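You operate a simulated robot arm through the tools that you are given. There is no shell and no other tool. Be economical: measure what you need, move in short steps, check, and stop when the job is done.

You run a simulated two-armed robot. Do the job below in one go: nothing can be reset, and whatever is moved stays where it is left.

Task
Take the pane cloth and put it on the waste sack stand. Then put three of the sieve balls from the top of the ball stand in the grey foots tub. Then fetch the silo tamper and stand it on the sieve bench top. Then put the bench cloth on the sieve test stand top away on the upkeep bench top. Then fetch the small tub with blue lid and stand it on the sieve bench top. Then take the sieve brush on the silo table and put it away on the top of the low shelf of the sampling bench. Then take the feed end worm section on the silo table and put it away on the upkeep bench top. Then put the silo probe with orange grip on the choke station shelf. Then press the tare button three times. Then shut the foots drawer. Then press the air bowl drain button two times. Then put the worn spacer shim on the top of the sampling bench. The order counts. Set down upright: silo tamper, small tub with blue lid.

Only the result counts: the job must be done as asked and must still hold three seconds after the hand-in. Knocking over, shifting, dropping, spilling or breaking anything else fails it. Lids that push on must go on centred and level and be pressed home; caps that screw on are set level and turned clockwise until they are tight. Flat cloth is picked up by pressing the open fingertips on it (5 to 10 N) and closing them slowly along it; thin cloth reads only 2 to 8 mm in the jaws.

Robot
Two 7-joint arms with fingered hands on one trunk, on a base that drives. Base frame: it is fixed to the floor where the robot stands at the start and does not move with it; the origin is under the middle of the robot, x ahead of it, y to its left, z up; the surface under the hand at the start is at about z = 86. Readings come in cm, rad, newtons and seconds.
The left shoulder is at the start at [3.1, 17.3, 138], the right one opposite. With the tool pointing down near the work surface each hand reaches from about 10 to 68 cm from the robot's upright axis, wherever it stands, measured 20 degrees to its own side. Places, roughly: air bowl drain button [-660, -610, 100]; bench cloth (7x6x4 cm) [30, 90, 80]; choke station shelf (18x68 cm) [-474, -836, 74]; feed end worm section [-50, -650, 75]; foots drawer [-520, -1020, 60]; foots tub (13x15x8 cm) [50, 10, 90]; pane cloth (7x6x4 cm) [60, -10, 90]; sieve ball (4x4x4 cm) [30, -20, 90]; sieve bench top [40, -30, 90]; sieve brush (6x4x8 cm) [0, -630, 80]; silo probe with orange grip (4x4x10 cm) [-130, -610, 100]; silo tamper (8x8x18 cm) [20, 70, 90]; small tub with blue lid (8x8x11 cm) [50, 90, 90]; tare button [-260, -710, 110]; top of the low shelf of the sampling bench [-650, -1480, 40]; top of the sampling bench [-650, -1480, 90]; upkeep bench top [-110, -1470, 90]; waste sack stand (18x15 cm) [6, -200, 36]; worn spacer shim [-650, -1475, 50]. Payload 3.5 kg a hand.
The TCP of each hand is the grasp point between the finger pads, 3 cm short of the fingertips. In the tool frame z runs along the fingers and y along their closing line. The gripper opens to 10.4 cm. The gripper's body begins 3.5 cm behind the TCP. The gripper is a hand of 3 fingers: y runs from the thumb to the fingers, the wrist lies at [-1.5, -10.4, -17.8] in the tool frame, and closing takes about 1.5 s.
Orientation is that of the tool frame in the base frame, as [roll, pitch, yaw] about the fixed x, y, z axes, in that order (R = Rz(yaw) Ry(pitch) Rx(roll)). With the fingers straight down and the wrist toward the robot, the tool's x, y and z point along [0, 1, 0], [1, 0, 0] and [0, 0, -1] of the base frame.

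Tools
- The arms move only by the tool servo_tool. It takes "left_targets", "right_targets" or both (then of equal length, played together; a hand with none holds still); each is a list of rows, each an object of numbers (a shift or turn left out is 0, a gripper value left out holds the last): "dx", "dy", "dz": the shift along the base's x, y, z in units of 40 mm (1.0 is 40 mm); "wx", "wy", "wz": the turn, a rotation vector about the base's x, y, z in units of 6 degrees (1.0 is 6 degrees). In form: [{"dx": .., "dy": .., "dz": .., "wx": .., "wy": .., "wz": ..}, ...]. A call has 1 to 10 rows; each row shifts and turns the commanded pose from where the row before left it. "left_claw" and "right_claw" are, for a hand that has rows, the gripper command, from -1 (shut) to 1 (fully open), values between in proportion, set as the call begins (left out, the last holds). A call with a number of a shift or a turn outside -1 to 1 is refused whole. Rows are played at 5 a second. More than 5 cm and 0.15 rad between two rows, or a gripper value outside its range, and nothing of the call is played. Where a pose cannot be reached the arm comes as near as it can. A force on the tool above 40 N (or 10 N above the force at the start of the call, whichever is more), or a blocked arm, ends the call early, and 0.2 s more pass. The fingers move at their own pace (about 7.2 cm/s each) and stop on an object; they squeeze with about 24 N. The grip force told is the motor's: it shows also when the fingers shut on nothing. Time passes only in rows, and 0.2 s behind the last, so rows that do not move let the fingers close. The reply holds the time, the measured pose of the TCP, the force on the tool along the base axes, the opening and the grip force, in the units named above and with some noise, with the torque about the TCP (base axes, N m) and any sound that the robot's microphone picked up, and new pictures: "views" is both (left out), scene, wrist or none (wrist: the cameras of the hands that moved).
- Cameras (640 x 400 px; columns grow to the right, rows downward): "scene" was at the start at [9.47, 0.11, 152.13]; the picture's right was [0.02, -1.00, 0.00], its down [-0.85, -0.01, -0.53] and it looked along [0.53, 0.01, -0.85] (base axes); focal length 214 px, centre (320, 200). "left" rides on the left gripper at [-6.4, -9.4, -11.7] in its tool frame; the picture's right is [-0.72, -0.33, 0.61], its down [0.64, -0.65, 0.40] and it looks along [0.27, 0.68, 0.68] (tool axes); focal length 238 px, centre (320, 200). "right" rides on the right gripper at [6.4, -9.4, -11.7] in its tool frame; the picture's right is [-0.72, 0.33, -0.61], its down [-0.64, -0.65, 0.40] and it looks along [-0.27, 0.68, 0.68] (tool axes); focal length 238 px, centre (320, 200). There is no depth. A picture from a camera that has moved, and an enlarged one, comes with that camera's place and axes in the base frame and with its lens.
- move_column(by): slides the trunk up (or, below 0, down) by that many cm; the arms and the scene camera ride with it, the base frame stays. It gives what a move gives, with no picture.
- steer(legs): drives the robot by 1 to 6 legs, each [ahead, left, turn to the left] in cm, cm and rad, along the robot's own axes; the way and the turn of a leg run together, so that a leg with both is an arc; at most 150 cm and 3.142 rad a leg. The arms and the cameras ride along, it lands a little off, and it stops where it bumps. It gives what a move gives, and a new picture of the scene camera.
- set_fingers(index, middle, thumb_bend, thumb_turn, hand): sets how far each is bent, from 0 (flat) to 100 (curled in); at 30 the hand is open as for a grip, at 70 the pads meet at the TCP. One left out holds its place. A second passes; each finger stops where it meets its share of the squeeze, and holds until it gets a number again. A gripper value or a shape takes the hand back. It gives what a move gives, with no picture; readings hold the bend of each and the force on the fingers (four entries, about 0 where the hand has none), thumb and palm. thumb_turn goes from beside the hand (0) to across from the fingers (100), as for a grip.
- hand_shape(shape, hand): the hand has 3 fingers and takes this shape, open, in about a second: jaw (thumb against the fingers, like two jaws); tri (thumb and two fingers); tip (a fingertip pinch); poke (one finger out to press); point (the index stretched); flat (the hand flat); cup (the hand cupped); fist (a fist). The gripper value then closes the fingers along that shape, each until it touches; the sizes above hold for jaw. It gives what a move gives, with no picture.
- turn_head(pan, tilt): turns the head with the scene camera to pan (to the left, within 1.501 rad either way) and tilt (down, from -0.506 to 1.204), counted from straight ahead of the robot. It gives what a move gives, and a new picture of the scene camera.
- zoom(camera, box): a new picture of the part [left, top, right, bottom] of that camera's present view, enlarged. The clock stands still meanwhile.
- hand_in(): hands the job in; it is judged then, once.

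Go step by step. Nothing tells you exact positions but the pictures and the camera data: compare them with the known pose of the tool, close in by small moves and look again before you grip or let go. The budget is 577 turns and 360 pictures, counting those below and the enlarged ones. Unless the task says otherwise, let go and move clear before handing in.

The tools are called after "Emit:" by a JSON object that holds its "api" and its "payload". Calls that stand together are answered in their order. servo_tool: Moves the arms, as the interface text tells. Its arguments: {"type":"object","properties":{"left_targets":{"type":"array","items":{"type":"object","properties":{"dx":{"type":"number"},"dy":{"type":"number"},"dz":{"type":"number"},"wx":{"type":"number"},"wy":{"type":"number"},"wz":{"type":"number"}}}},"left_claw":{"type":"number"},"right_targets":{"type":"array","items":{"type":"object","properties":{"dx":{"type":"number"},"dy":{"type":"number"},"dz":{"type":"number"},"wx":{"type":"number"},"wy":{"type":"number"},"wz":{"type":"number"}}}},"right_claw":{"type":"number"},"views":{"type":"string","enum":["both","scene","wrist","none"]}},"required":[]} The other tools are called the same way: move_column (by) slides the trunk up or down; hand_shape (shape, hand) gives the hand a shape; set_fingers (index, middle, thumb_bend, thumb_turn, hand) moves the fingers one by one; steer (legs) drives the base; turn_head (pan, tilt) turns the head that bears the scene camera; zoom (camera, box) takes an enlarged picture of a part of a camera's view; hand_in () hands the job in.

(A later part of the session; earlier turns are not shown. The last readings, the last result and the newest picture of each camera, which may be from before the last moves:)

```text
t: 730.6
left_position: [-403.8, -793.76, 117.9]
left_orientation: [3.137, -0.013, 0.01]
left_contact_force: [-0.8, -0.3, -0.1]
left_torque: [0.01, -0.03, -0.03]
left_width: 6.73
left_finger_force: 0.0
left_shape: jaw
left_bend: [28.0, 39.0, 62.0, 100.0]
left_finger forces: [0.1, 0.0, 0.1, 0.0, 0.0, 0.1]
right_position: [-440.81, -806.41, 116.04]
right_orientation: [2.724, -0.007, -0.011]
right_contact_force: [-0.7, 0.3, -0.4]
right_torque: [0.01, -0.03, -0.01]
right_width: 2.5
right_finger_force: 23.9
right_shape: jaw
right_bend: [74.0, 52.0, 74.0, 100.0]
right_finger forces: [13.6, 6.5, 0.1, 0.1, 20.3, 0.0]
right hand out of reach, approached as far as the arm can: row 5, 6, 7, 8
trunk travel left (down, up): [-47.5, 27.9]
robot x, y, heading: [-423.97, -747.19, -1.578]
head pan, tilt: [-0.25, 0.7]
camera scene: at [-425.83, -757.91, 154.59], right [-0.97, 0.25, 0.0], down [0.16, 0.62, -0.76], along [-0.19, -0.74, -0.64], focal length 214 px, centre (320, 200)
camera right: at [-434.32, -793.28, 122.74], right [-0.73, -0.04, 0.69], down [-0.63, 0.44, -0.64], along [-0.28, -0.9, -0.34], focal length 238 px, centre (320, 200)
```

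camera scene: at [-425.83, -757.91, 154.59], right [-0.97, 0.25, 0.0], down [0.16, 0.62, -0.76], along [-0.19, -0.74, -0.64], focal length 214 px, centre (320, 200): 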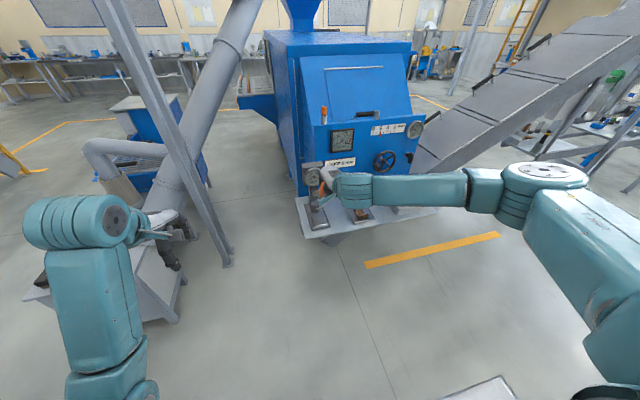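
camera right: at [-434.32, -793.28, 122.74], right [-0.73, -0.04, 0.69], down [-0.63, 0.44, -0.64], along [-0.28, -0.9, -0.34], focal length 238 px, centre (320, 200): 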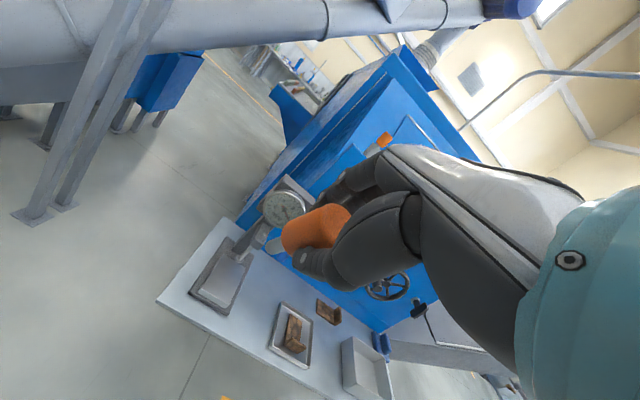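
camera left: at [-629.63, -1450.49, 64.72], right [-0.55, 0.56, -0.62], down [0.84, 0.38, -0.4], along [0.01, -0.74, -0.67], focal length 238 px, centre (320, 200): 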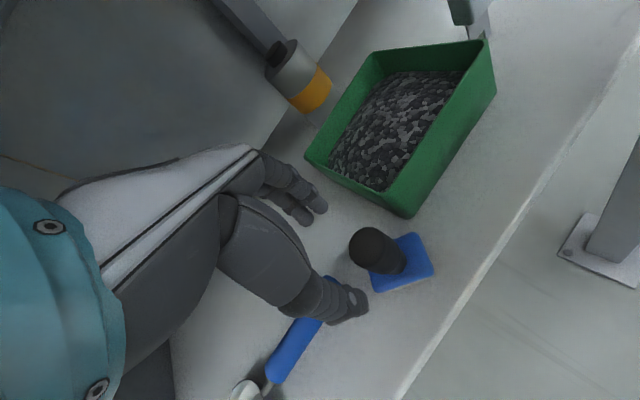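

Emit:
{"api": "servo_tool", "payload": {"right_targets": [{"dy": -0.9, "dz": -0.4, "dx": -0.4}, {"dy": -0.9, "dz": -0.4, "dx": -0.4}, {"wx": -1}, {"wx": -1}, {"wx": -1}, {"wx": -1}], "views": "none"}}

```text
t: 732.0
left_position: [-403.75, -793.78, 117.92]
left_orientation: [3.137, -0.012, 0.012]
left_contact_force: [0.9, 0.0, 0.3]
left_torque: [0.02, -0.02, 0.02]
left_width: 6.71
left_finger_force: 0.1
left_shape: jaw
left_bend: [28.0, 39.0, 62.0, 100.0]
left_finger forces: [0.0, 0.0, 0.1, 0.1, 0.0, 0.0]
right_position: [-444.43, -814.0, 113.32]
right_orientation: [2.69, -0.01, -0.008]
right_contact_force: [0.0, 0.3, -1.8]
right_torque: [-0.02, 0.0, 0.0]
right_width: 2.47
right_finger_force: 23.6
right_shape: jaw
right_bend: [74.0, 52.0, 74.0, 100.0]
right_finger forces: [13.6, 6.5, 0.0, 0.0, 20.3, 0.0]
right hand out of reach, approached as far as the arm can: row 3, 4, 5, 6
trunk travel left (down, up): [-47.5, 27.9]
robot x, y, heading: [-424.02, -747.58, -1.578]
head pan, tilt: [-0.25, 0.7]
```

Emit:
{"api": "servo_tool", "payload": {"right_targets": [{"wx": 1}, {"wx": 1}, {"wx": 1}, {"wx": 1}, {"wy": -1}, {"wy": -1}, {"wy": -1}, {"wy": -1}, {"wy": -1}, {"wy": -1}], "views": "none"}}

Emit:
{"api": "servo_tool", "payload": {"right_targets": [{"wy": -1}, {"wy": -1}, {"wy": -1}, {"wy": -1}, {"wy": -1}, {"wy": -1}], "views": "both"}}

```text
t: 734.2
left_position: [-403.79, -793.75, 117.8]
left_orientation: [3.137, -0.014, 0.01]
left_contact_force: [-0.3, 0.4, 0.5]
left_torque: [-0.04, 0.01, 0.0]
left_width: 6.72
left_finger_force: 0.1
left_shape: jaw
left_bend: [28.0, 39.0, 62.0, 100.0]
left_finger forces: [0.0, 0.0, 0.0, 0.0, 0.1, 0.0]
right_position: [-444.46, -813.99, 113.38]
right_orientation: [3.113, -0.637, -0.01]
right_contact_force: [-0.7, 0.1, -0.7]
right_torque: [0.01, -0.01, 0.01]
right_width: 2.49
right_finger_force: 23.8
right_shape: jaw
right_bend: [74.0, 52.0, 74.0, 100.0]
right_finger forces: [14.0, 6.8, 0.0, 0.0, 20.0, 0.0]
trunk travel left (down, up): [-47.5, 27.9]
robot x, y, heading: [-424.2, -747.24, -1.576]
head pan, tilt: [-0.25, 0.7]
```

```text
t: 735.6
left_position: [-403.76, -793.59, 117.95]
left_orientation: [3.136, -0.012, 0.011]
left_contact_force: [0.0, 0.1, -0.8]
left_torque: [0.0, -0.01, 0.01]
left_width: 6.75
left_finger_force: 0.1
left_shape: jaw
left_bend: [28.0, 39.0, 62.0, 100.0]
left_finger forces: [0.0, 0.0, 0.0, 0.1, 0.0, 0.0]
right_position: [-444.37, -813.96, 113.36]
right_orientation: [3.119, -0.844, -0.014]
right_contact_force: [0.3, -0.7, -0.2]
right_torque: [-0.01, 0.02, 0.02]
right_width: 2.48
right_finger_force: 23.5
right_shape: jaw
right_bend: [74.0, 52.0, 74.0, 100.0]
right_finger forces: [14.0, 7.0, 0.0, 0.0, 20.2, 0.0]
right hand out of reach, approached as far as the arm can: row 3, 4, 5, 6
trunk travel left (down, up): [-47.5, 27.9]
robot x, y, heading: [-423.93, -747.24, -1.581]
head pan, tilt: [-0.25, 0.7]
camera scene: at [-425.83, -757.91, 154.59], right [-0.97, 0.25, 0.0], down [0.16, 0.62, -0.76], along [-0.19, -0.74, -0.64], focal length 214 px, centre (320, 200)
camera right: at [-448.56, -804.27, 125.59], right [-0.95, -0.3, -0.12], down [-0.1, 0.64, -0.76], along [0.31, -0.7, -0.64], focal length 238 px, centre (320, 200)
```

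scene: 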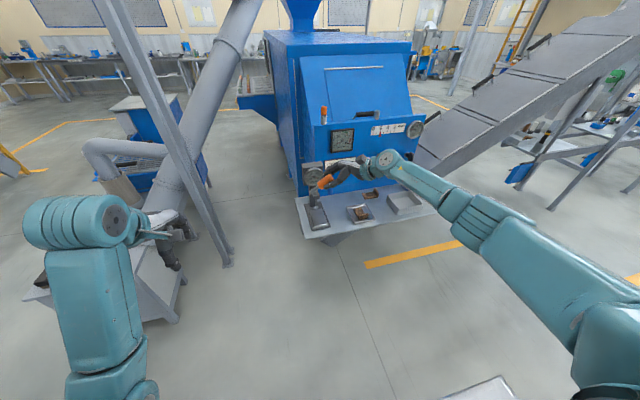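
right: 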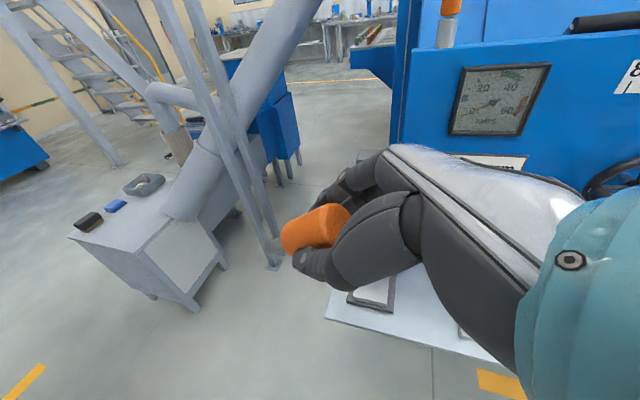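

Sideways tilt works to 48°. By turning the robot about -0.65 rad the probe can be laid diagonally in the gap. Repositioning.

Emit:
{"api": "steer", "payload": {"legs": [[0, 43, 0], [24, 0, 0], [0, 0, -0.65]]}}

Emit:
{"api": "move_column", "payload": {"by": -28}}

Emit:
{"api": "turn_head", "payload": {"pan": 0.1, "tilt": 0.8}}

```text
t: 741.4
left_position: [-392.82, -820.66, 117.84]
left_orientation: [3.135, -0.012, -0.639]
left_contact_force: [-0.5, -0.8, -0.2]
left_torque: [0.02, 0.01, -0.01]
left_width: 6.74
left_finger_force: 0.0
left_shape: jaw
left_bend: [28.0, 39.0, 62.0, 100.0]
left_finger forces: [0.0, 0.0, 0.0, 0.0, 0.0, 0.1]
right_position: [-437.43, -812.42, 113.27]
right_orientation: [3.118, -0.845, -0.661]
right_contact_force: [0.8, -0.5, -1.1]
right_torque: [0.01, 0.04, 0.0]
right_width: 2.51
right_finger_force: 24.1
right_shape: jaw
right_bend: [74.0, 52.0, 74.0, 100.0]
right_finger forces: [13.9, 7.0, 0.0, 0.1, 20.0, 0.1]
trunk travel left (down, up): [-47.5, 27.9]
robot x, y, heading: [-380.92, -771.71, -2.23]
head pan, tilt: [-0.25, 0.7]
camera scene: at [-388.73, -778.76, 154.59], right [-0.62, 0.79, 0.0], down [0.51, 0.4, -0.76], along [-0.6, -0.47, -0.64], focal length 214 px, centre (320, 200)
```

scene: 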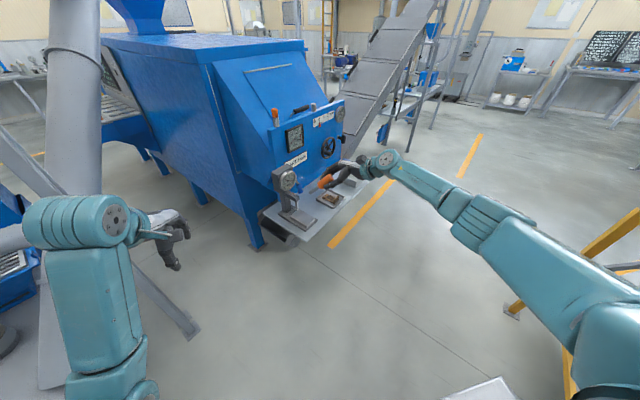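

```text
t: 744.2
left_position: [-392.79, -820.63, 89.96]
left_orientation: [3.135, -0.011, -0.637]
left_contact_force: [0.1, 0.1, 0.2]
left_torque: [0.01, 0.01, 0.03]
left_width: 6.71
left_finger_force: 0.1
left_shape: jaw
left_bend: [28.0, 39.0, 62.0, 100.0]
left_finger forces: [0.1, 0.0, 0.1, 0.0, 0.0, 0.1]
right_position: [-437.39, -812.41, 85.31]
right_orientation: [3.118, -0.846, -0.663]
right_contact_force: [0.5, -0.4, -1.0]
right_torque: [0.01, 0.03, 0.0]
right_width: 2.49
right_finger_force: 24.5
right_shape: jaw
right_bend: [74.0, 52.0, 74.0, 100.0]
right_finger forces: [13.9, 7.0, 0.0, 0.1, 20.0, 0.0]
trunk travel left (down, up): [-19.5, 55.9]
robot x, y, heading: [-380.88, -771.63, -2.224]
head pan, tilt: [-0.25, 0.7]
```

```text
t: 745.0
left_position: [-392.81, -820.78, 89.89]
left_orientation: [3.136, -0.012, -0.638]
left_contact_force: [0.9, -0.5, 0.1]
left_torque: [0.03, -0.01, 0.0]
left_width: 6.73
left_finger_force: 0.0
left_shape: jaw
left_bend: [28.0, 39.0, 62.0, 100.0]
left_finger forces: [0.1, 0.0, 0.1, 0.0, 0.0, 0.1]
right_position: [-437.29, -812.33, 85.27]
right_orientation: [3.118, -0.845, -0.662]
right_contact_force: [-0.2, 0.6, -0.3]
right_torque: [0.0, 0.04, 0.0]
right_width: 2.5
right_finger_force: 24.0
right_shape: jaw
right_bend: [74.0, 52.0, 74.0, 100.0]
right_finger forces: [13.9, 7.0, 0.0, 0.0, 19.9, 0.0]
trunk travel left (down, up): [-19.5, 55.9]
robot x, y, heading: [-380.76, -771.65, -2.223]
head pan, tilt: [0.099, 0.799]
camera scene: at [-391.86, -787.6, 125.31], right [-0.85, 0.53, 0.0], down [0.38, 0.61, -0.7], along [-0.37, -0.59, -0.72], focal length 214 px, centre (320, 200)
```

scene: 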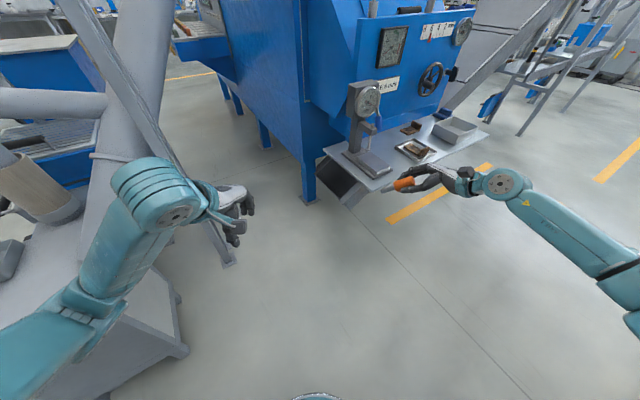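

Emit:
{"api": "zoom", "payload": {"camera": "scene", "box": [0, 120, 260, 380]}}

Emit:
{"api": "zoom", "payload": {"camera": "scene", "box": [310, 60, 510, 230]}}

```text
1.54 times, centred on (130, 250) of scene
camera zoom: at [-391.86, -787.6, 125.31], right [-0.85, 0.53, 0.0], down [0.38, 0.61, -0.7], along [-0.37, -0.59, -0.72], focal length 330 px, centre (612, 123)
```

zoom: 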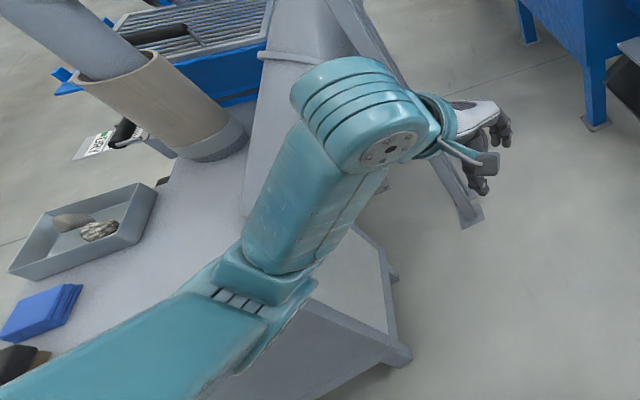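

```text
2.35 times, centred on (410, 145) of scene
camera zoom: at [-391.86, -787.6, 125.31], right [-0.85, 0.53, 0.0], down [0.38, 0.61, -0.7], along [-0.37, -0.59, -0.72], focal length 505 px, centre (108, 329)
```

zoom: 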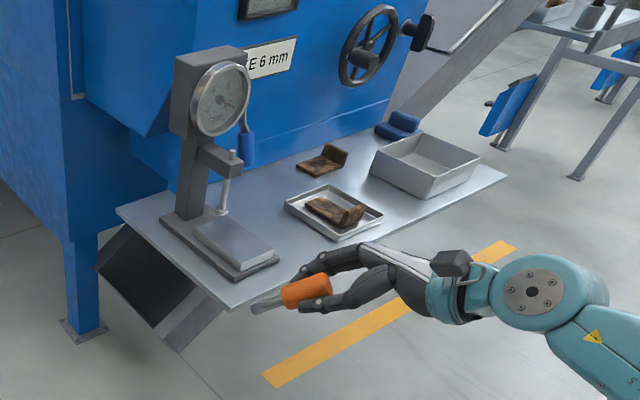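

Emit:
{"api": "steer", "payload": {"legs": [[0, -7, 0], [30, 0, 0]]}}

Emit:
{"api": "zoom", "payload": {"camera": "scene", "box": [260, 60, 520, 260]}}

Emit:
{"api": "zoom", "payload": {"camera": "right", "box": [0, 0, 640, 400]}}

```text
t: 747.7
left_position: [-416.52, -840.06, 89.8]
left_orientation: [3.136, -0.011, -0.639]
left_contact_force: [0.1, -0.4, 0.4]
left_torque: [0.04, 0.01, -0.01]
left_width: 6.74
left_finger_force: 0.1
left_shape: jaw
left_bend: [28.0, 39.0, 62.0, 100.0]
left_finger forces: [0.0, 0.1, 0.0, 0.0, 0.1, 0.0]
right_position: [-461.01, -831.75, 85.37]
right_orientation: [3.117, -0.845, -0.661]
right_contact_force: [0.5, 0.1, -0.9]
right_torque: [0.04, 0.0, 0.01]
right_width: 2.48
right_finger_force: 23.8
right_shape: jaw
right_bend: [74.0, 52.0, 74.0, 100.0]
right_finger forces: [14.0, 7.0, 0.1, 0.1, 20.0, 0.1]
trunk travel left (down, up): [-19.5, 55.9]
robot x, y, heading: [-404.01, -791.09, -2.226]
head pan, tilt: [0.099, 0.799]
camera scene: at [-415.56, -807.01, 125.3], right [-0.85, 0.53, 0.0], down [0.38, 0.61, -0.7], along [-0.37, -0.59, -0.72], focal length 214 px, centre (320, 200)
```

scene: 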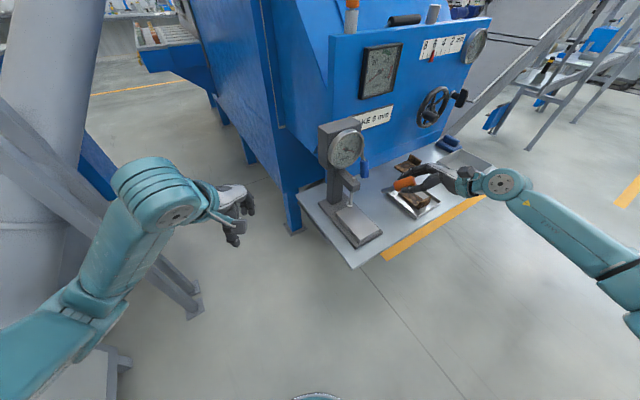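

```text
2.00 times, centred on (390, 160) of scene
camera zoom: at [-415.56, -807.01, 125.3], right [-0.85, 0.53, 0.0], down [0.38, 0.61, -0.7], along [-0.37, -0.59, -0.72], focal length 429 px, centre (180, 280)
```

zoom: 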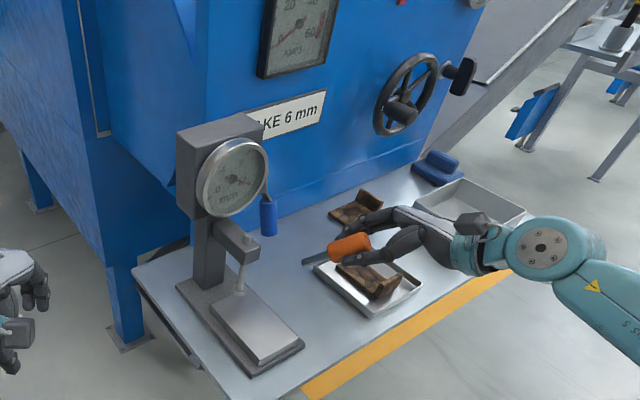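

```text
1.00 times, centred on (320, 200) of right (not enlarged: the box is as wide or as high as the picture)
camera zoom: at [-458.5, -821.61, 97.55], right [-0.93, 0.33, -0.13], down [0.31, 0.58, -0.76], along [-0.18, -0.75, -0.64], focal length 238 px, centre (320, 200)
```

zoom: 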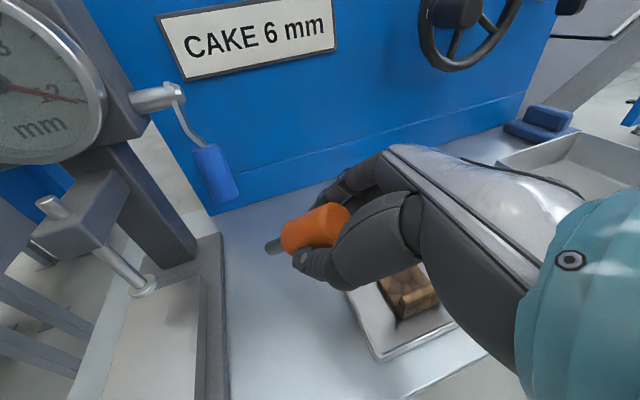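

Emit:
{"api": "steer", "payload": {"legs": [[1, 5, 0]]}}

Emit:
{"api": "servo_tool", "payload": {"right_targets": [{"dz": -0.6}, {"dz": -0.3}], "views": "wrist"}}

```text
t: 748.6
left_position: [-413.0, -843.85, 89.85]
left_orientation: [3.135, -0.013, -0.636]
left_contact_force: [0.2, 0.1, 0.6]
left_torque: [-0.02, 0.01, 0.0]
left_width: 6.73
left_finger_force: 0.0
left_shape: jaw
left_bend: [28.0, 39.0, 62.0, 100.0]
left_finger forces: [0.0, 0.1, 0.0, 0.0, 0.0, 0.0]
right_position: [-457.56, -835.68, 85.29]
right_orientation: [3.117, -0.842, -0.66]
right_contact_force: [0.4, -0.9, -0.9]
right_torque: [0.03, 0.02, -0.01]
right_width: 2.48
right_finger_force: 23.7
right_shape: jaw
right_bend: [74.0, 52.0, 74.0, 100.0]
right_finger forces: [13.8, 7.0, 0.1, 0.0, 19.9, 0.0]
trunk travel left (down, up): [-19.5, 55.9]
robot x, y, heading: [-401.15, -794.8, -2.225]
head pan, tilt: [0.099, 0.799]
camera scene: at [-412.07, -810.88, 125.31], right [-0.85, 0.53, 0.0], down [0.38, 0.61, -0.7], along [-0.37, -0.59, -0.72], focal length 214 px, centre (320, 200)
```

scene: 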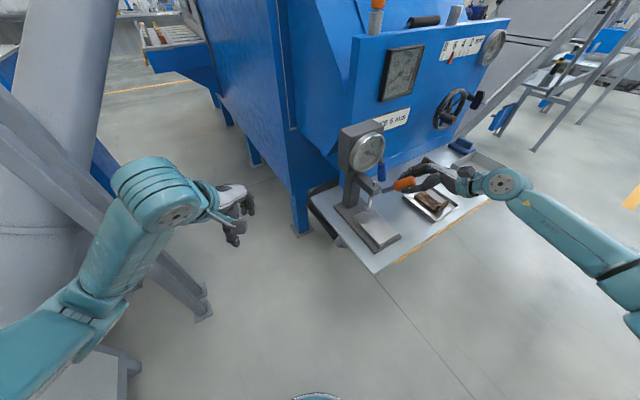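

```text
t: 749.2
left_position: [-413.13, -843.96, 89.85]
left_orientation: [3.137, -0.011, -0.635]
left_contact_force: [-0.1, -0.1, -0.3]
left_torque: [0.01, -0.03, 0.01]
left_width: 6.75
left_finger_force: 0.1
left_shape: jaw
left_bend: [28.0, 39.0, 62.0, 100.0]
left_finger forces: [0.0, 0.1, 0.0, 0.0, 0.1, 0.0]
right_position: [-457.55, -835.66, 81.73]
right_orientation: [3.117, -0.844, -0.659]
right_contact_force: [-0.7, 0.1, -0.5]
right_torque: [0.01, 0.01, -0.02]
right_width: 2.46
right_finger_force: 24.1
right_shape: jaw
right_bend: [74.0, 52.0, 74.0, 100.0]
right_finger forces: [14.0, 7.0, 0.1, 0.1, 20.0, 0.0]
trunk travel left (down, up): [-19.5, 55.9]
robot x, y, heading: [-401.2, -794.75, -2.222]
head pan, tilt: [0.099, 0.799]
camera right: at [-455.09, -825.48, 93.98], right [-0.94, 0.33, -0.12], down [0.31, 0.58, -0.76], along [-0.18, -0.75, -0.64], focal length 238 px, centre (320, 200)
```

right: 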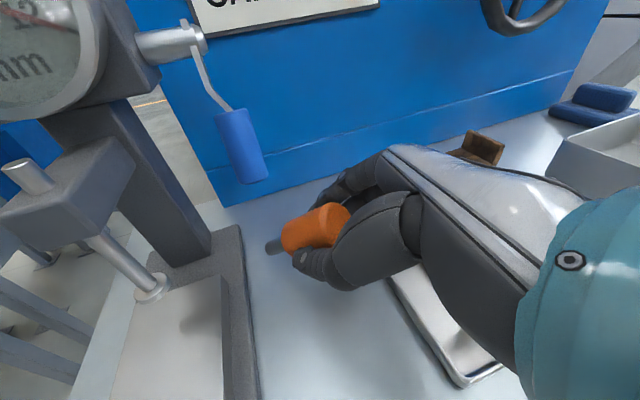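

Emit:
{"api": "servo_tool", "payload": {"right_targets": [{"dz": -0.2}, {"dz": -0.15}, {"dz": -0.1}, {}], "views": "none"}}

Emit:
{"api": "servo_tool", "payload": {"right_targets": [{"dz": -0.1}, {"dz": -0.1}, {}], "views": "wrist"}}

```text
t: 750.2
left_position: [-413.14, -843.92, 89.89]
left_orientation: [3.137, -0.011, -0.635]
left_contact_force: [-1.0, -0.6, -0.1]
left_torque: [0.01, -0.01, 0.0]
left_width: 6.73
left_finger_force: 0.1
left_shape: jaw
left_bend: [28.0, 39.0, 62.0, 100.0]
left_finger forces: [0.1, 0.0, 0.0, 0.0, 0.0, 0.0]
right_position: [-457.54, -835.74, 79.93]
right_orientation: [3.117, -0.845, -0.66]
right_contact_force: [-0.5, 0.6, -0.9]
right_torque: [0.03, -0.02, -0.01]
right_width: 2.49
right_finger_force: 23.8
right_shape: jaw
right_bend: [74.0, 52.0, 74.0, 100.0]
right_finger forces: [13.9, 7.0, 0.0, 0.0, 20.0, 0.0]
trunk travel left (down, up): [-19.5, 55.9]
robot x, y, heading: [-401.12, -794.61, -2.223]
head pan, tilt: [0.099, 0.799]
```

```text
t: 751.0
left_position: [-413.06, -843.87, 89.79]
left_orientation: [3.136, -0.013, -0.637]
left_contact_force: [0.3, 0.4, -0.4]
left_torque: [0.02, 0.07, 0.05]
left_width: 6.72
left_finger_force: 0.0
left_shape: jaw
left_bend: [28.0, 39.0, 62.0, 100.0]
left_finger forces: [0.0, 0.0, 0.1, 0.1, 0.0, 0.0]
right_position: [-457.48, -835.71, 79.23]
right_orientation: [3.117, -0.844, -0.659]
right_contact_force: [-0.6, 0.9, 1.1]
right_torque: [-0.05, -0.01, -0.01]
right_width: 2.49
right_finger_force: 23.9
right_shape: jaw
right_bend: [74.0, 52.0, 74.0, 100.0]
right_finger forces: [15.1, 6.5, 0.0, 0.0, 20.3, 0.0]
trunk travel left (down, up): [-19.5, 55.9]
robot x, y, heading: [-400.99, -795.02, -2.229]
head pan, tilt: [0.099, 0.799]
camera right: at [-455.03, -825.45, 91.43], right [-0.94, 0.33, -0.13], down [0.31, 0.58, -0.76], along [-0.18, -0.75, -0.64], focal length 238 px, centre (320, 200)
```

right: 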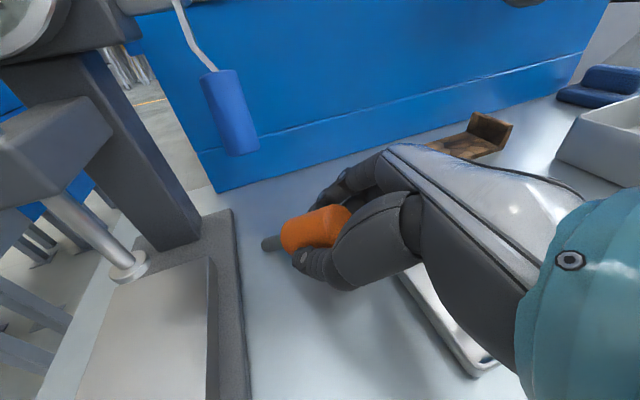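

Emit:
{"api": "servo_tool", "payload": {"right_targets": [{"dz": -0.04}, {}], "views": "none"}}

Emit:
{"api": "servo_tool", "payload": {"right_targets": [{}, {}, {}, {}, {}], "right_claw": -0.1, "views": "wrist"}}

```text
t: 751.6
left_position: [-413.15, -843.86, 89.81]
left_orientation: [3.136, -0.013, -0.635]
left_contact_force: [0.8, 0.5, 0.3]
left_torque: [-0.01, 0.03, 0.03]
left_width: 6.69
left_finger_force: 0.0
left_shape: jaw
left_bend: [28.0, 39.0, 62.0, 100.0]
left_finger forces: [0.0, 0.1, 0.0, 0.1, 0.0, 0.0]
right_position: [-457.58, -835.77, 78.97]
right_orientation: [3.12, -0.845, -0.661]
right_contact_force: [-1.2, 0.7, 2.1]
right_torque: [-0.13, -0.06, -0.03]
right_width: 2.44
right_finger_force: 24.1
right_shape: jaw
right_bend: [74.0, 52.0, 74.0, 100.0]
right_finger forces: [15.5, 6.4, 0.0, 0.1, 20.5, 0.0]
trunk travel left (down, up): [-19.5, 55.9]
robot x, y, heading: [-400.86, -794.78, -2.222]
head pan, tilt: [0.099, 0.799]
```

```text
t: 752.8
left_position: [-413.02, -843.85, 89.86]
left_orientation: [3.137, -0.012, -0.633]
left_contact_force: [0.0, -0.4, 0.8]
left_torque: [-0.01, -0.01, 0.02]
left_width: 6.73
left_finger_force: 0.0
left_shape: jaw
left_bend: [28.0, 39.0, 62.0, 100.0]
left_finger forces: [0.0, 0.0, 0.0, 0.0, 0.0, 0.0]
right_position: [-457.61, -835.69, 78.93]
right_orientation: [3.117, -0.845, -0.66]
right_contact_force: [0.4, 0.6, 0.0]
right_torque: [-0.02, 0.0, 0.0]
right_width: 4.62
right_finger_force: 0.1
right_shape: jaw
right_bend: [74.0, 47.0, 71.0, 100.0]
right_finger forces: [0.0, 0.1, 0.0, 0.0, 0.0, 0.0]
trunk travel left (down, up): [-19.5, 55.9]
robot x, y, heading: [-401.32, -794.56, -2.225]
head pan, tilt: [0.099, 0.799]
camera right: at [-455.03, -825.46, 91.26], right [-0.94, 0.33, -0.12], down [0.31, 0.58, -0.76], along [-0.18, -0.75, -0.64], focal length 238 px, centre (320, 200)
```

right: 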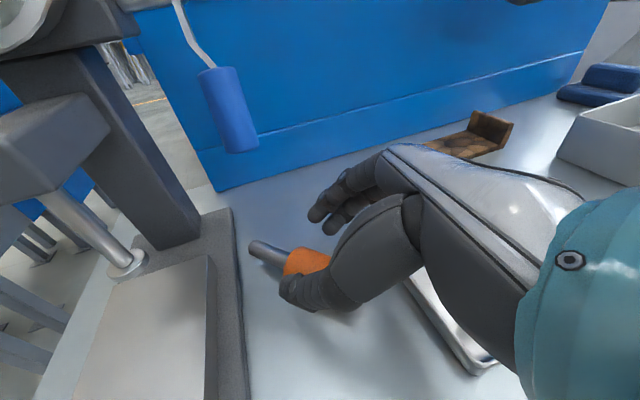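

Emit:
{"api": "servo_tool", "payload": {"right_targets": [{}, {}, {"dx": -0.2, "dy": 0.15, "dz": 0.4}, {"dx": -0.3, "dy": 0.25, "dz": 0.5}, {"dz": 0.8}, {"dz": 0.8}], "right_claw": 0.3, "views": "wrist"}}

Emit:
{"api": "zoom", "payload": {"camera": "scene", "box": [280, 90, 520, 280]}}

```text
t: 754.2
left_position: [-413.06, -843.84, 89.71]
left_orientation: [3.136, -0.013, -0.635]
left_contact_force: [-1.8, 0.1, 0.2]
left_torque: [-0.01, 0.01, 0.02]
left_width: 6.71
left_finger_force: 0.0
left_shape: jaw
left_bend: [28.0, 39.0, 62.0, 100.0]
left_finger forces: [0.0, 0.0, 0.0, 0.0, 0.0, 0.0]
right_position: [-459.56, -833.98, 89.0]
right_orientation: [3.118, -0.845, -0.662]
right_contact_force: [-0.7, -0.4, -0.4]
right_torque: [0.01, 0.02, 0.01]
right_width: 6.71
right_finger_force: 0.0
right_shape: jaw
right_bend: [28.0, 39.0, 62.0, 100.0]
right_finger forces: [0.1, 0.0, 0.0, 0.0, 0.0, 0.1]
trunk travel left (down, up): [-19.5, 55.9]
robot x, y, heading: [-401.42, -794.74, -2.225]
head pan, tilt: [0.099, 0.799]
camera right: at [-457.04, -823.85, 101.32], right [-0.94, 0.33, -0.13], down [0.31, 0.58, -0.76], along [-0.18, -0.75, -0.64], focal length 238 px, centre (320, 200)
```

right: 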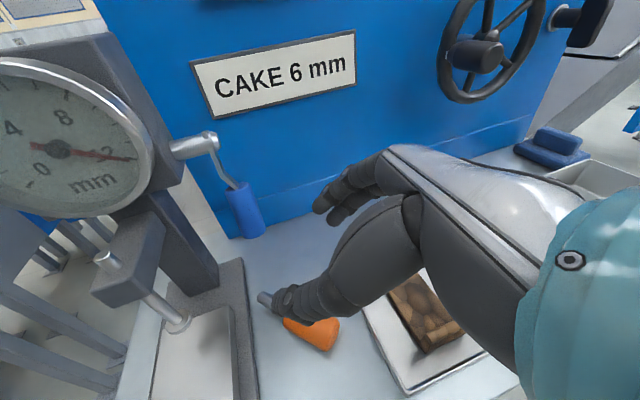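

```text
2.11 times, centred on (400, 185) of scene
camera zoom: at [-412.1, -810.8, 125.32], right [-0.85, 0.53, 0.0], down [0.38, 0.61, -0.7], along [-0.37, -0.59, -0.72], focal length 452 px, centre (152, 232)
```

zoom: 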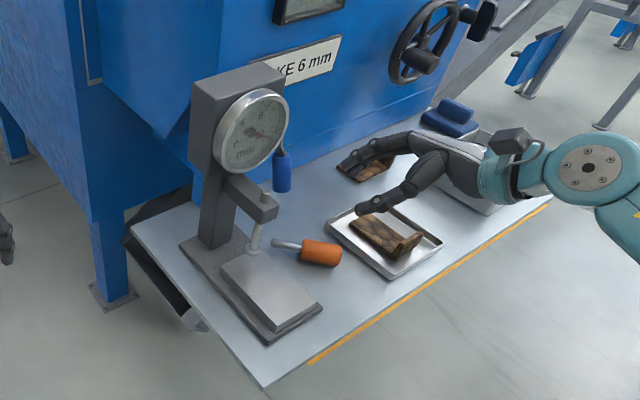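

The probe lies on the ledge. Back out, level the hand, raise the trunk, and go to the weigh panel.

Emit:
{"api": "steer", "payload": {"legs": [[-40, 0, 0]]}}

Emit:
{"api": "move_column", "payload": {"by": 28}}

Emit:
{"api": "servo_tool", "payload": {"right_targets": [{"wx": 0.61, "wy": 0.79}, {"wx": 0.61, "wy": 0.79}, {"wx": 0.61, "wy": 0.79}, {"wx": 0.61, "wy": 0.79}, {"wx": 0.61, "wy": 0.79}, {"wx": 0.61, "wy": 0.79}, {"wx": 0.61, "wy": 0.79}, {"wx": 0.61, "wy": 0.79}], "views": "none"}}

Emit:
{"api": "steer", "payload": {"legs": [[-60, 0, 0], [0, 0, 0.9]]}}

```text
t: 756.7
left_position: [-388.62, -812.13, 89.87]
left_orientation: [3.136, -0.012, -0.634]
left_contact_force: [-0.8, 0.0, 0.3]
left_torque: [-0.01, -0.02, 0.0]
left_width: 6.73
left_finger_force: 0.0
left_shape: jaw
left_bend: [28.0, 39.0, 62.0, 100.0]
left_finger forces: [0.0, 0.1, 0.0, 0.1, 0.0, 0.0]
right_position: [-435.01, -802.35, 88.96]
right_orientation: [3.117, -0.846, -0.657]
right_contact_force: [0.6, -0.2, -0.3]
right_torque: [-0.03, -0.02, 0.04]
right_width: 6.69
right_finger_force: 0.1
right_shape: jaw
right_bend: [28.0, 39.0, 62.0, 100.0]
right_finger forces: [0.1, 0.0, 0.0, 0.1, 0.0, 0.0]
trunk travel left (down, up): [-19.5, 55.9]
robot x, y, heading: [-377.12, -762.74, -2.219]
head pan, tilt: [0.099, 0.799]
camera scene: at [-387.75, -778.98, 125.32], right [-0.85, 0.52, 0.0], down [0.38, 0.61, -0.7], along [-0.37, -0.59, -0.72], focal length 214 px, centre (320, 200)
```

scene: 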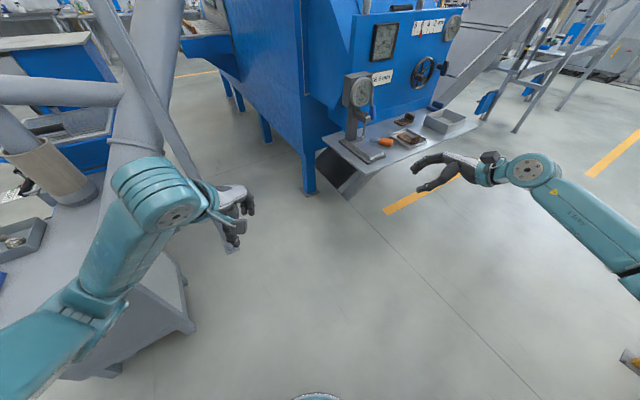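

```text
t: 759.5
left_position: [-388.62, -812.13, 117.76]
left_orientation: [3.137, -0.011, -0.634]
left_contact_force: [-0.3, 0.5, -0.3]
left_torque: [-0.03, 0.0, -0.03]
left_width: 6.76
left_finger_force: 0.0
left_shape: jaw
left_bend: [28.0, 39.0, 62.0, 100.0]
left_finger forces: [0.1, 0.1, 0.0, 0.0, 0.0, 0.0]
right_position: [-435.17, -802.43, 116.91]
right_orientation: [3.117, -0.844, -0.657]
right_contact_force: [0.6, 0.4, 0.9]
right_torque: [0.0, -0.06, 0.02]
right_width: 6.74
right_finger_force: 0.0
right_shape: jaw
right_bend: [28.0, 39.0, 62.0, 100.0]
right_finger forces: [0.0, 0.1, 0.1, 0.0, 0.0, 0.1]
trunk travel left (down, up): [-47.5, 27.9]
robot x, y, heading: [-376.76, -762.79, -2.223]
head pan, tilt: [0.099, 0.799]
```

```text
t: 761.3
left_position: [-388.6, -812.13, 117.78]
left_orientation: [3.138, -0.011, -0.633]
left_contact_force: [-1.1, 0.2, 0.0]
left_torque: [-0.02, -0.01, 0.01]
left_width: 6.72
left_finger_force: 0.1
left_shape: jaw
left_bend: [28.0, 39.0, 62.0, 100.0]
left_finger forces: [0.0, 0.1, 0.0, 0.1, 0.0, 0.1]
right_position: [-435.15, -802.5, 116.96]
right_orientation: [3.116, -0.008, -0.658]
right_contact_force: [-0.2, -1.0, -0.3]
right_torque: [-0.03, -0.02, 0.01]
right_width: 6.71
right_finger_force: 0.1
right_shape: jaw
right_bend: [28.0, 39.0, 62.0, 100.0]
right_finger forces: [0.1, 0.0, 0.1, 0.0, 0.1, 0.0]
trunk travel left (down, up): [-47.5, 27.9]
robot x, y, heading: [-376.73, -763.33, -2.22]
head pan, tilt: [0.099, 0.799]
```

```text
t: 767.1
left_position: [-309.28, -754.73, 117.82]
left_orientation: [3.136, -0.014, 0.264]
left_contact_force: [0.4, 0.3, -0.2]
left_torque: [0.02, 0.02, 0.01]
left_width: 6.77
left_finger_force: 0.1
left_shape: jaw
left_bend: [28.0, 39.0, 62.0, 100.0]
left_finger forces: [0.1, 0.1, 0.1, 0.1, 0.0, 0.1]
right_position: [-345.93, -785.13, 116.89]
right_orientation: [3.119, -0.006, 0.237]
right_contact_force: [0.5, -0.8, -0.7]
right_torque: [0.01, 0.05, 0.0]
right_width: 6.7
right_finger_force: 0.0
right_shape: jaw
right_bend: [28.0, 39.0, 62.0, 100.0]
right_finger forces: [0.0, 0.0, 0.0, 0.1, 0.1, 0.1]
trunk travel left (down, up): [-47.5, 27.9]
robot x, y, heading: [-340.16, -714.84, -1.324]
head pan, tilt: [0.099, 0.799]
camera scene: at [-336.74, -724.84, 153.76], right [-0.94, -0.34, 0.0], down [-0.24, 0.67, -0.7], along [0.24, -0.66, -0.72], focal length 214 px, centre (320, 200)
```

scene: 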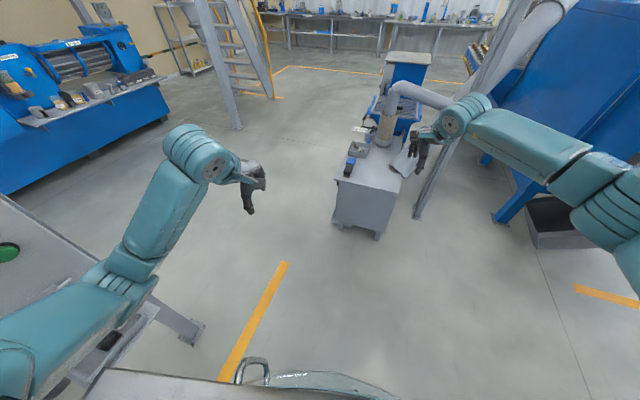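

Emit:
{"api": "turn_head", "payload": {"pan": 1.3, "tilt": 0.5}}

```text
t: 768.5
left_position: [-309.27, -754.84, 117.74]
left_orientation: [3.134, -0.013, 0.263]
left_contact_force: [-0.5, 0.6, 0.0]
left_torque: [0.0, -0.01, 0.0]
left_width: 6.75
left_finger_force: 0.1
left_shape: jaw
left_bend: [28.0, 39.0, 62.0, 100.0]
left_finger forces: [0.0, 0.1, 0.0, 0.0, 0.1, 0.0]
right_position: [-345.93, -785.2, 116.88]
right_orientation: [3.117, -0.009, 0.24]
right_contact_force: [0.4, 0.0, 0.6]
right_torque: [0.01, -0.01, -0.02]
right_width: 6.74
right_finger_force: 0.2
right_shape: jaw
right_bend: [28.0, 39.0, 62.0, 100.0]
right_finger forces: [0.0, 0.0, 0.0, 0.0, 0.0, 0.0]
trunk travel left (down, up): [-47.5, 27.9]
robot x, y, heading: [-340.22, -714.74, -1.327]
head pan, tilt: [1.3, 0.499]
camera scene: at [-330.39, -717.49, 156.36], right [-0.03, -1.0, 0.0], down [-0.48, 0.01, -0.88], along [0.88, -0.02, -0.48], focal length 214 px, centre (320, 200)
```

scene: 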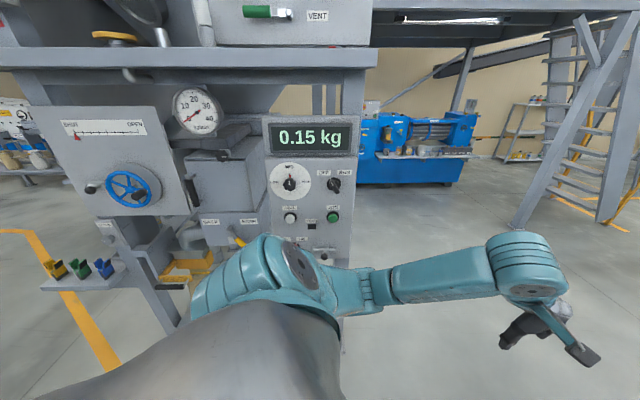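

Emit:
{"api": "zoom", "payload": {"camera": "scene", "box": [250, 110, 370, 270]}}

```text
2.50 times, centred on (310, 190) of scene
camera zoom: at [-330.39, -717.49, 156.36], right [-0.03, -1.0, 0.0], down [-0.48, 0.01, -0.88], along [0.88, -0.02, -0.48], focal length 536 px, centre (345, 225)
```

zoom: 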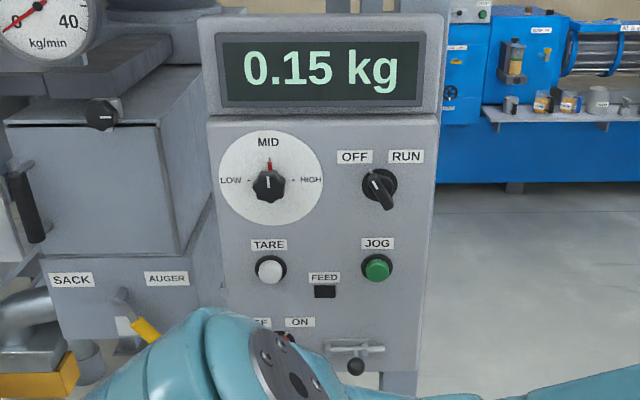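

The TARE button (white) is at about [-260, -707, 110] on the panel facing -x. I'll pull the right hand back, then turn to face +x.

Emit:
{"api": "servo_tool", "payload": {"right_targets": [{"dx": -0.22, "dy": 0.88}, {"dx": -0.22, "dy": 0.88}, {"dx": -0.22, "dy": 0.88}, {"dx": -0.22, "dy": 0.88}], "views": "none"}}

Emit:
{"api": "steer", "payload": {"legs": [[5, -20, 0], [0, 0, 1.327]]}}

Emit:
{"api": "turn_head", "payload": {"pan": 0, "tilt": 0.5}}

```text
t: 769.5
left_position: [-309.42, -754.79, 117.8]
left_orientation: [3.136, -0.013, 0.263]
left_contact_force: [-0.5, 0.0, 0.3]
left_torque: [0.0, 0.0, 0.02]
left_width: 6.73
left_finger_force: 0.0
left_shape: jaw
left_bend: [28.0, 39.0, 62.0, 100.0]
left_finger forces: [0.0, 0.0, 0.0, 0.1, 0.0, 0.1]
right_position: [-349.51, -771.04, 116.93]
right_orientation: [3.117, -0.009, 0.239]
right_contact_force: [-0.3, 0.3, -0.3]
right_torque: [-0.01, 0.01, 0.0]
right_width: 6.71
right_finger_force: 0.1
right_shape: jaw
right_bend: [28.0, 39.0, 62.0, 100.0]
right_finger forces: [0.0, 0.1, 0.0, 0.0, 0.1, 0.0]
trunk travel left (down, up): [-47.5, 27.9]
robot x, y, heading: [-340.22, -714.66, -1.324]
head pan, tilt: [1.3, 0.499]
```

```text
t: 774.4
left_position: [-312.51, -703.58, 117.83]
left_orientation: [3.137, -0.012, 1.605]
left_contact_force: [0.5, -0.5, 0.0]
left_torque: [0.03, -0.01, 0.01]
left_width: 6.74
left_finger_force: 0.1
left_shape: jaw
left_bend: [28.0, 39.0, 62.0, 100.0]
left_finger forces: [0.0, 0.0, 0.0, 0.1, 0.1, 0.0]
right_position: [-305.7, -746.18, 116.93]
right_orientation: [3.118, -0.007, 1.58]
right_contact_force: [-0.3, -0.6, 0.3]
right_torque: [-0.01, 0.04, 0.0]
right_width: 6.72
right_finger_force: 0.1
right_shape: jaw
right_bend: [28.0, 39.0, 62.0, 100.0]
right_finger forces: [0.0, 0.1, 0.0, 0.1, 0.0, 0.1]
trunk travel left (down, up): [-47.5, 27.9]
robot x, y, heading: [-358.33, -724.81, 0.014]
head pan, tilt: [1.3, 0.499]
camera scene: at [-353.51, -715.73, 156.36], right [0.97, -0.25, 0.0], down [-0.12, -0.46, -0.88], along [0.22, 0.85, -0.48], focal length 214 px, centre (320, 200)
```

scene: 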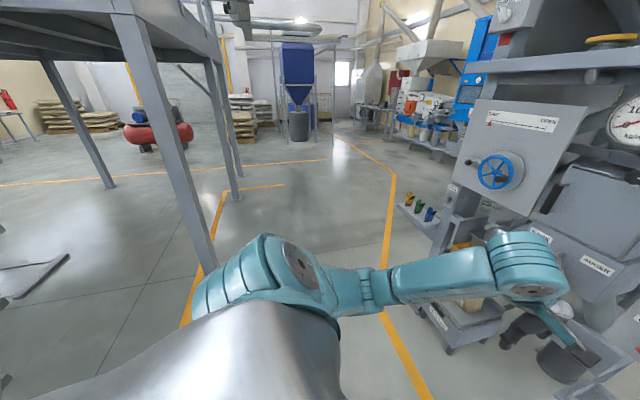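

```text
t: 775.9
left_position: [-312.58, -703.49, 117.97]
left_orientation: [3.136, -0.012, 1.604]
left_contact_force: [0.1, 1.2, -0.3]
left_torque: [0.04, 0.02, -0.02]
left_width: 6.74
left_finger_force: 0.1
left_shape: jaw
left_bend: [28.0, 39.0, 62.0, 100.0]
left_finger forces: [0.0, 0.0, 0.0, 0.0, 0.0, 0.1]
right_position: [-305.7, -746.21, 117.05]
right_orientation: [3.116, -0.008, 1.579]
right_contact_force: [0.1, -0.7, -0.9]
right_torque: [0.02, -0.01, 0.0]
right_width: 6.7
right_finger_force: 0.1
right_shape: jaw
right_bend: [28.0, 39.0, 62.0, 100.0]
right_finger forces: [0.0, 0.1, 0.1, 0.0, 0.0, 0.0]
trunk travel left (down, up): [-47.5, 27.9]
robot x, y, heading: [-358.35, -724.57, 0.01]
head pan, tilt: [0.0, 0.499]
camera scene: at [-346.7, -724.38, 156.36], right [0.02, -1.0, 0.0], down [-0.48, -0.01, -0.88], along [0.88, 0.02, -0.48], focal length 214 px, centre (320, 200)
```

scene: 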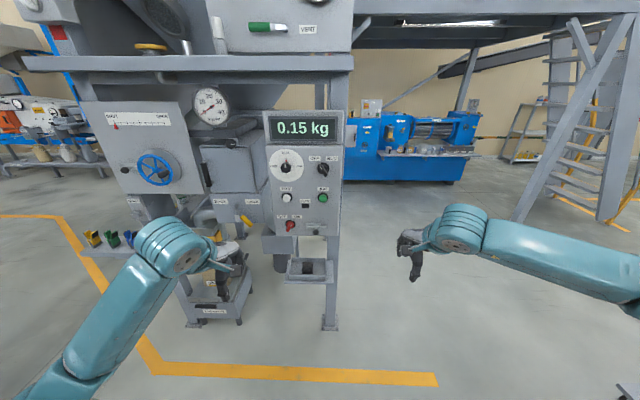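

Emit:
{"api": "hand_shape", "payload": {"hand": "left", "shape": "poke"}}

Emit:
{"api": "move_column", "payload": {"by": -25}}

Emit:
{"api": "servo_tool", "payload": {"left_targets": [{"dz": 0.9}, {"dz": 0.9}, {"dz": 0.9}, {"dz": 0.9, "wy": -1}, {"dz": 0.9, "wy": -1}, {"wy": -1}, {"wy": -1}, {"wy": -1}, {"wy": -1}, {"wy": -1}], "views": "both"}}

```text
t: 776.8
left_position: [-312.58, -703.46, 117.73]
left_orientation: [3.135, -0.013, 1.604]
left_contact_force: [0.6, -0.5, 0.2]
left_torque: [-0.01, 0.01, -0.04]
left_width: 0.0
left_finger_force: 0.1
left_shape: poke
left_bend: [70.0, 70.0, 100.0, 100.0]
left_finger forces: [0.0, 0.0, 0.1, 0.1, 0.1, 0.0]
right_position: [-305.75, -746.25, 116.96]
right_orientation: [3.117, -0.011, 1.58]
right_contact_force: [-0.2, -0.5, -0.2]
right_torque: [0.0, -0.03, 0.01]
right_width: 6.75
right_finger_force: 0.1
right_shape: jaw
right_bend: [28.0, 39.0, 62.0, 100.0]
right_finger forces: [0.0, 0.1, 0.0, 0.1, 0.0, 0.0]
trunk travel left (down, up): [-47.5, 27.9]
robot x, y, heading: [-358.49, -724.48, 0.014]
head pan, tilt: [0.0, 0.499]
```

```text
t: 779.3
left_position: [-312.62, -703.48, 92.88]
left_orientation: [3.135, -0.012, 1.604]
left_contact_force: [0.5, 0.8, 0.1]
left_torque: [0.02, 0.0, 0.02]
left_width: 0.0
left_finger_force: 0.0
left_shape: poke
left_bend: [70.0, 70.0, 100.0, 100.0]
left_finger forces: [0.0, 0.0, 0.0, 0.1, 0.1, 0.0]
right_position: [-305.75, -746.28, 92.04]
right_orientation: [3.117, -0.006, 1.579]
right_contact_force: [-0.5, 0.2, 0.1]
right_torque: [-0.01, 0.02, 0.04]
right_width: 6.73
right_finger_force: 0.1
right_shape: jaw
right_bend: [28.0, 39.0, 62.0, 100.0]
right_finger forces: [0.0, 0.0, 0.0, 0.0, 0.0, 0.0]
trunk travel left (down, up): [-22.5, 52.9]
robot x, y, heading: [-357.92, -724.56, 0.015]
head pan, tilt: [0.0, 0.499]
```

```text
t: 781.5
left_position: [-307.45, -704.09, 112.82]
left_orientation: [2.403, 0.015, 1.601]
left_contact_force: [-0.4, 0.0, -0.7]
left_torque: [0.0, -0.01, 0.01]
left_width: 0.0
left_finger_force: 0.0
left_shape: poke
left_bend: [70.0, 70.0, 100.0, 100.0]
left_finger forces: [0.0, 0.2, 0.1, 0.1, 0.0, 0.0]
left hand out of reach, approached as far as the arm can: row 7, 8, 9, 10
right_position: [-305.78, -746.31, 92.0]
right_orientation: [3.116, -0.007, 1.58]
right_contact_force: [0.8, 0.7, -0.1]
right_torque: [0.01, 0.0, 0.02]
right_width: 6.74
right_finger_force: 0.1
right_shape: jaw
right_bend: [28.0, 39.0, 62.0, 100.0]
right_finger forces: [0.0, 0.1, 0.1, 0.0, 0.0, 0.1]
trunk travel left (down, up): [-22.5, 52.9]
robot x, y, heading: [-358.43, -724.45, 0.019]
head pan, tilt: [0.0, 0.499]
camera scene: at [-339.03, -724.26, 131.01], right [0.02, -1.0, 0.0], down [-0.48, -0.01, -0.88], along [0.88, 0.01, -0.48], focal length 214 px, centre (320, 200)
camera left: at [-321.97, -710.99, 115.14], right [0.2, -0.72, -0.66], down [-0.23, 0.62, -0.75], along [0.95, 0.3, -0.04], focal length 238 px, centre (320, 200)
```

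scene: 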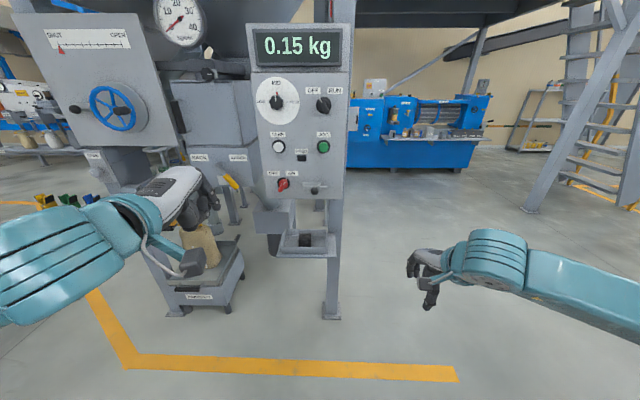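
left: 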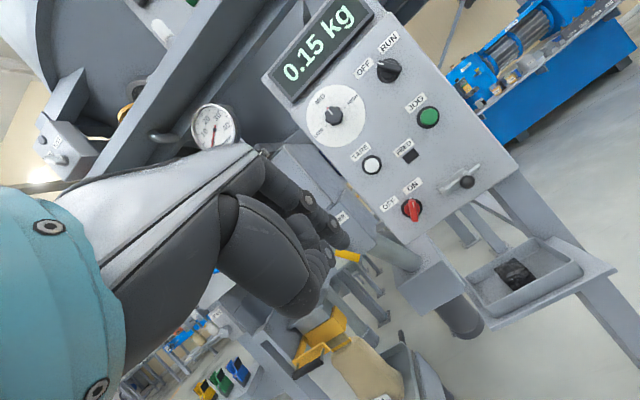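

Emit:
{"api": "set_fingers", "payload": {"hand": "left", "index": 20, "middle": 100, "thumb_bend": 100}}

Emit:
{"api": "zoom", "payload": {"camera": "left", "box": [160, 80, 480, 360]}}

Emit:
{"api": "zoom", "payload": {"camera": "scene", "box": [120, 60, 380, 300]}}

```text
t: 782.5
left_position: [-307.53, -703.92, 112.78]
left_orientation: [2.406, 0.012, 1.605]
left_contact_force: [-0.9, 0.8, 0.4]
left_torque: [0.0, 0.0, -0.03]
left_width: 3.25
left_finger_force: 0.0
left_shape: fingers
left_bend: [20.0, 100.0, 100.0, 100.0]
left_finger forces: [0.0, 0.0, 0.0, 0.0, 0.0, 0.1]
right_position: [-305.83, -746.23, 91.9]
right_orientation: [3.116, -0.011, 1.581]
right_contact_force: [0.0, 1.0, -0.1]
right_torque: [0.01, 0.03, 0.0]
right_width: 6.71
right_finger_force: 0.0
right_shape: jaw
right_bend: [28.0, 39.0, 62.0, 100.0]
right_finger forces: [0.1, 0.1, 0.1, 0.0, 0.0, 0.0]
trunk travel left (down, up): [-22.5, 52.9]
robot x, y, heading: [-358.59, -724.68, 0.012]
head pan, tilt: [0.0, 0.499]
```

```text
1.43 times, centred on (320, 220) of left
camera zoom: at [-321.98, -710.99, 115.14], right [0.19, -0.72, -0.66], down [-0.23, 0.62, -0.75], along [0.95, 0.3, -0.05], focal length 340 px, centre (320, 171)
```

zoom: 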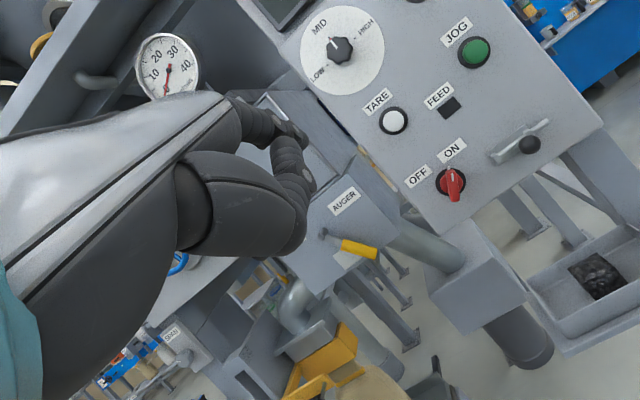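

```text
1.67 times, centred on (250, 180) of scene
camera zoom: at [-339.03, -724.26, 131.01], right [0.02, -1.0, 0.0], down [-0.48, -0.01, -0.88], along [0.88, 0.01, -0.48], focal length 358 px, centre (437, 233)
```

zoom: 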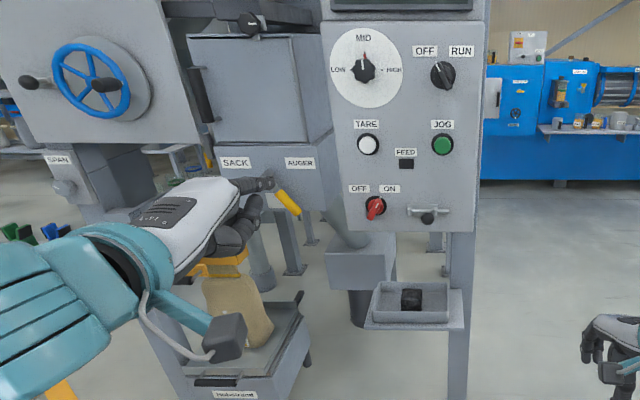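

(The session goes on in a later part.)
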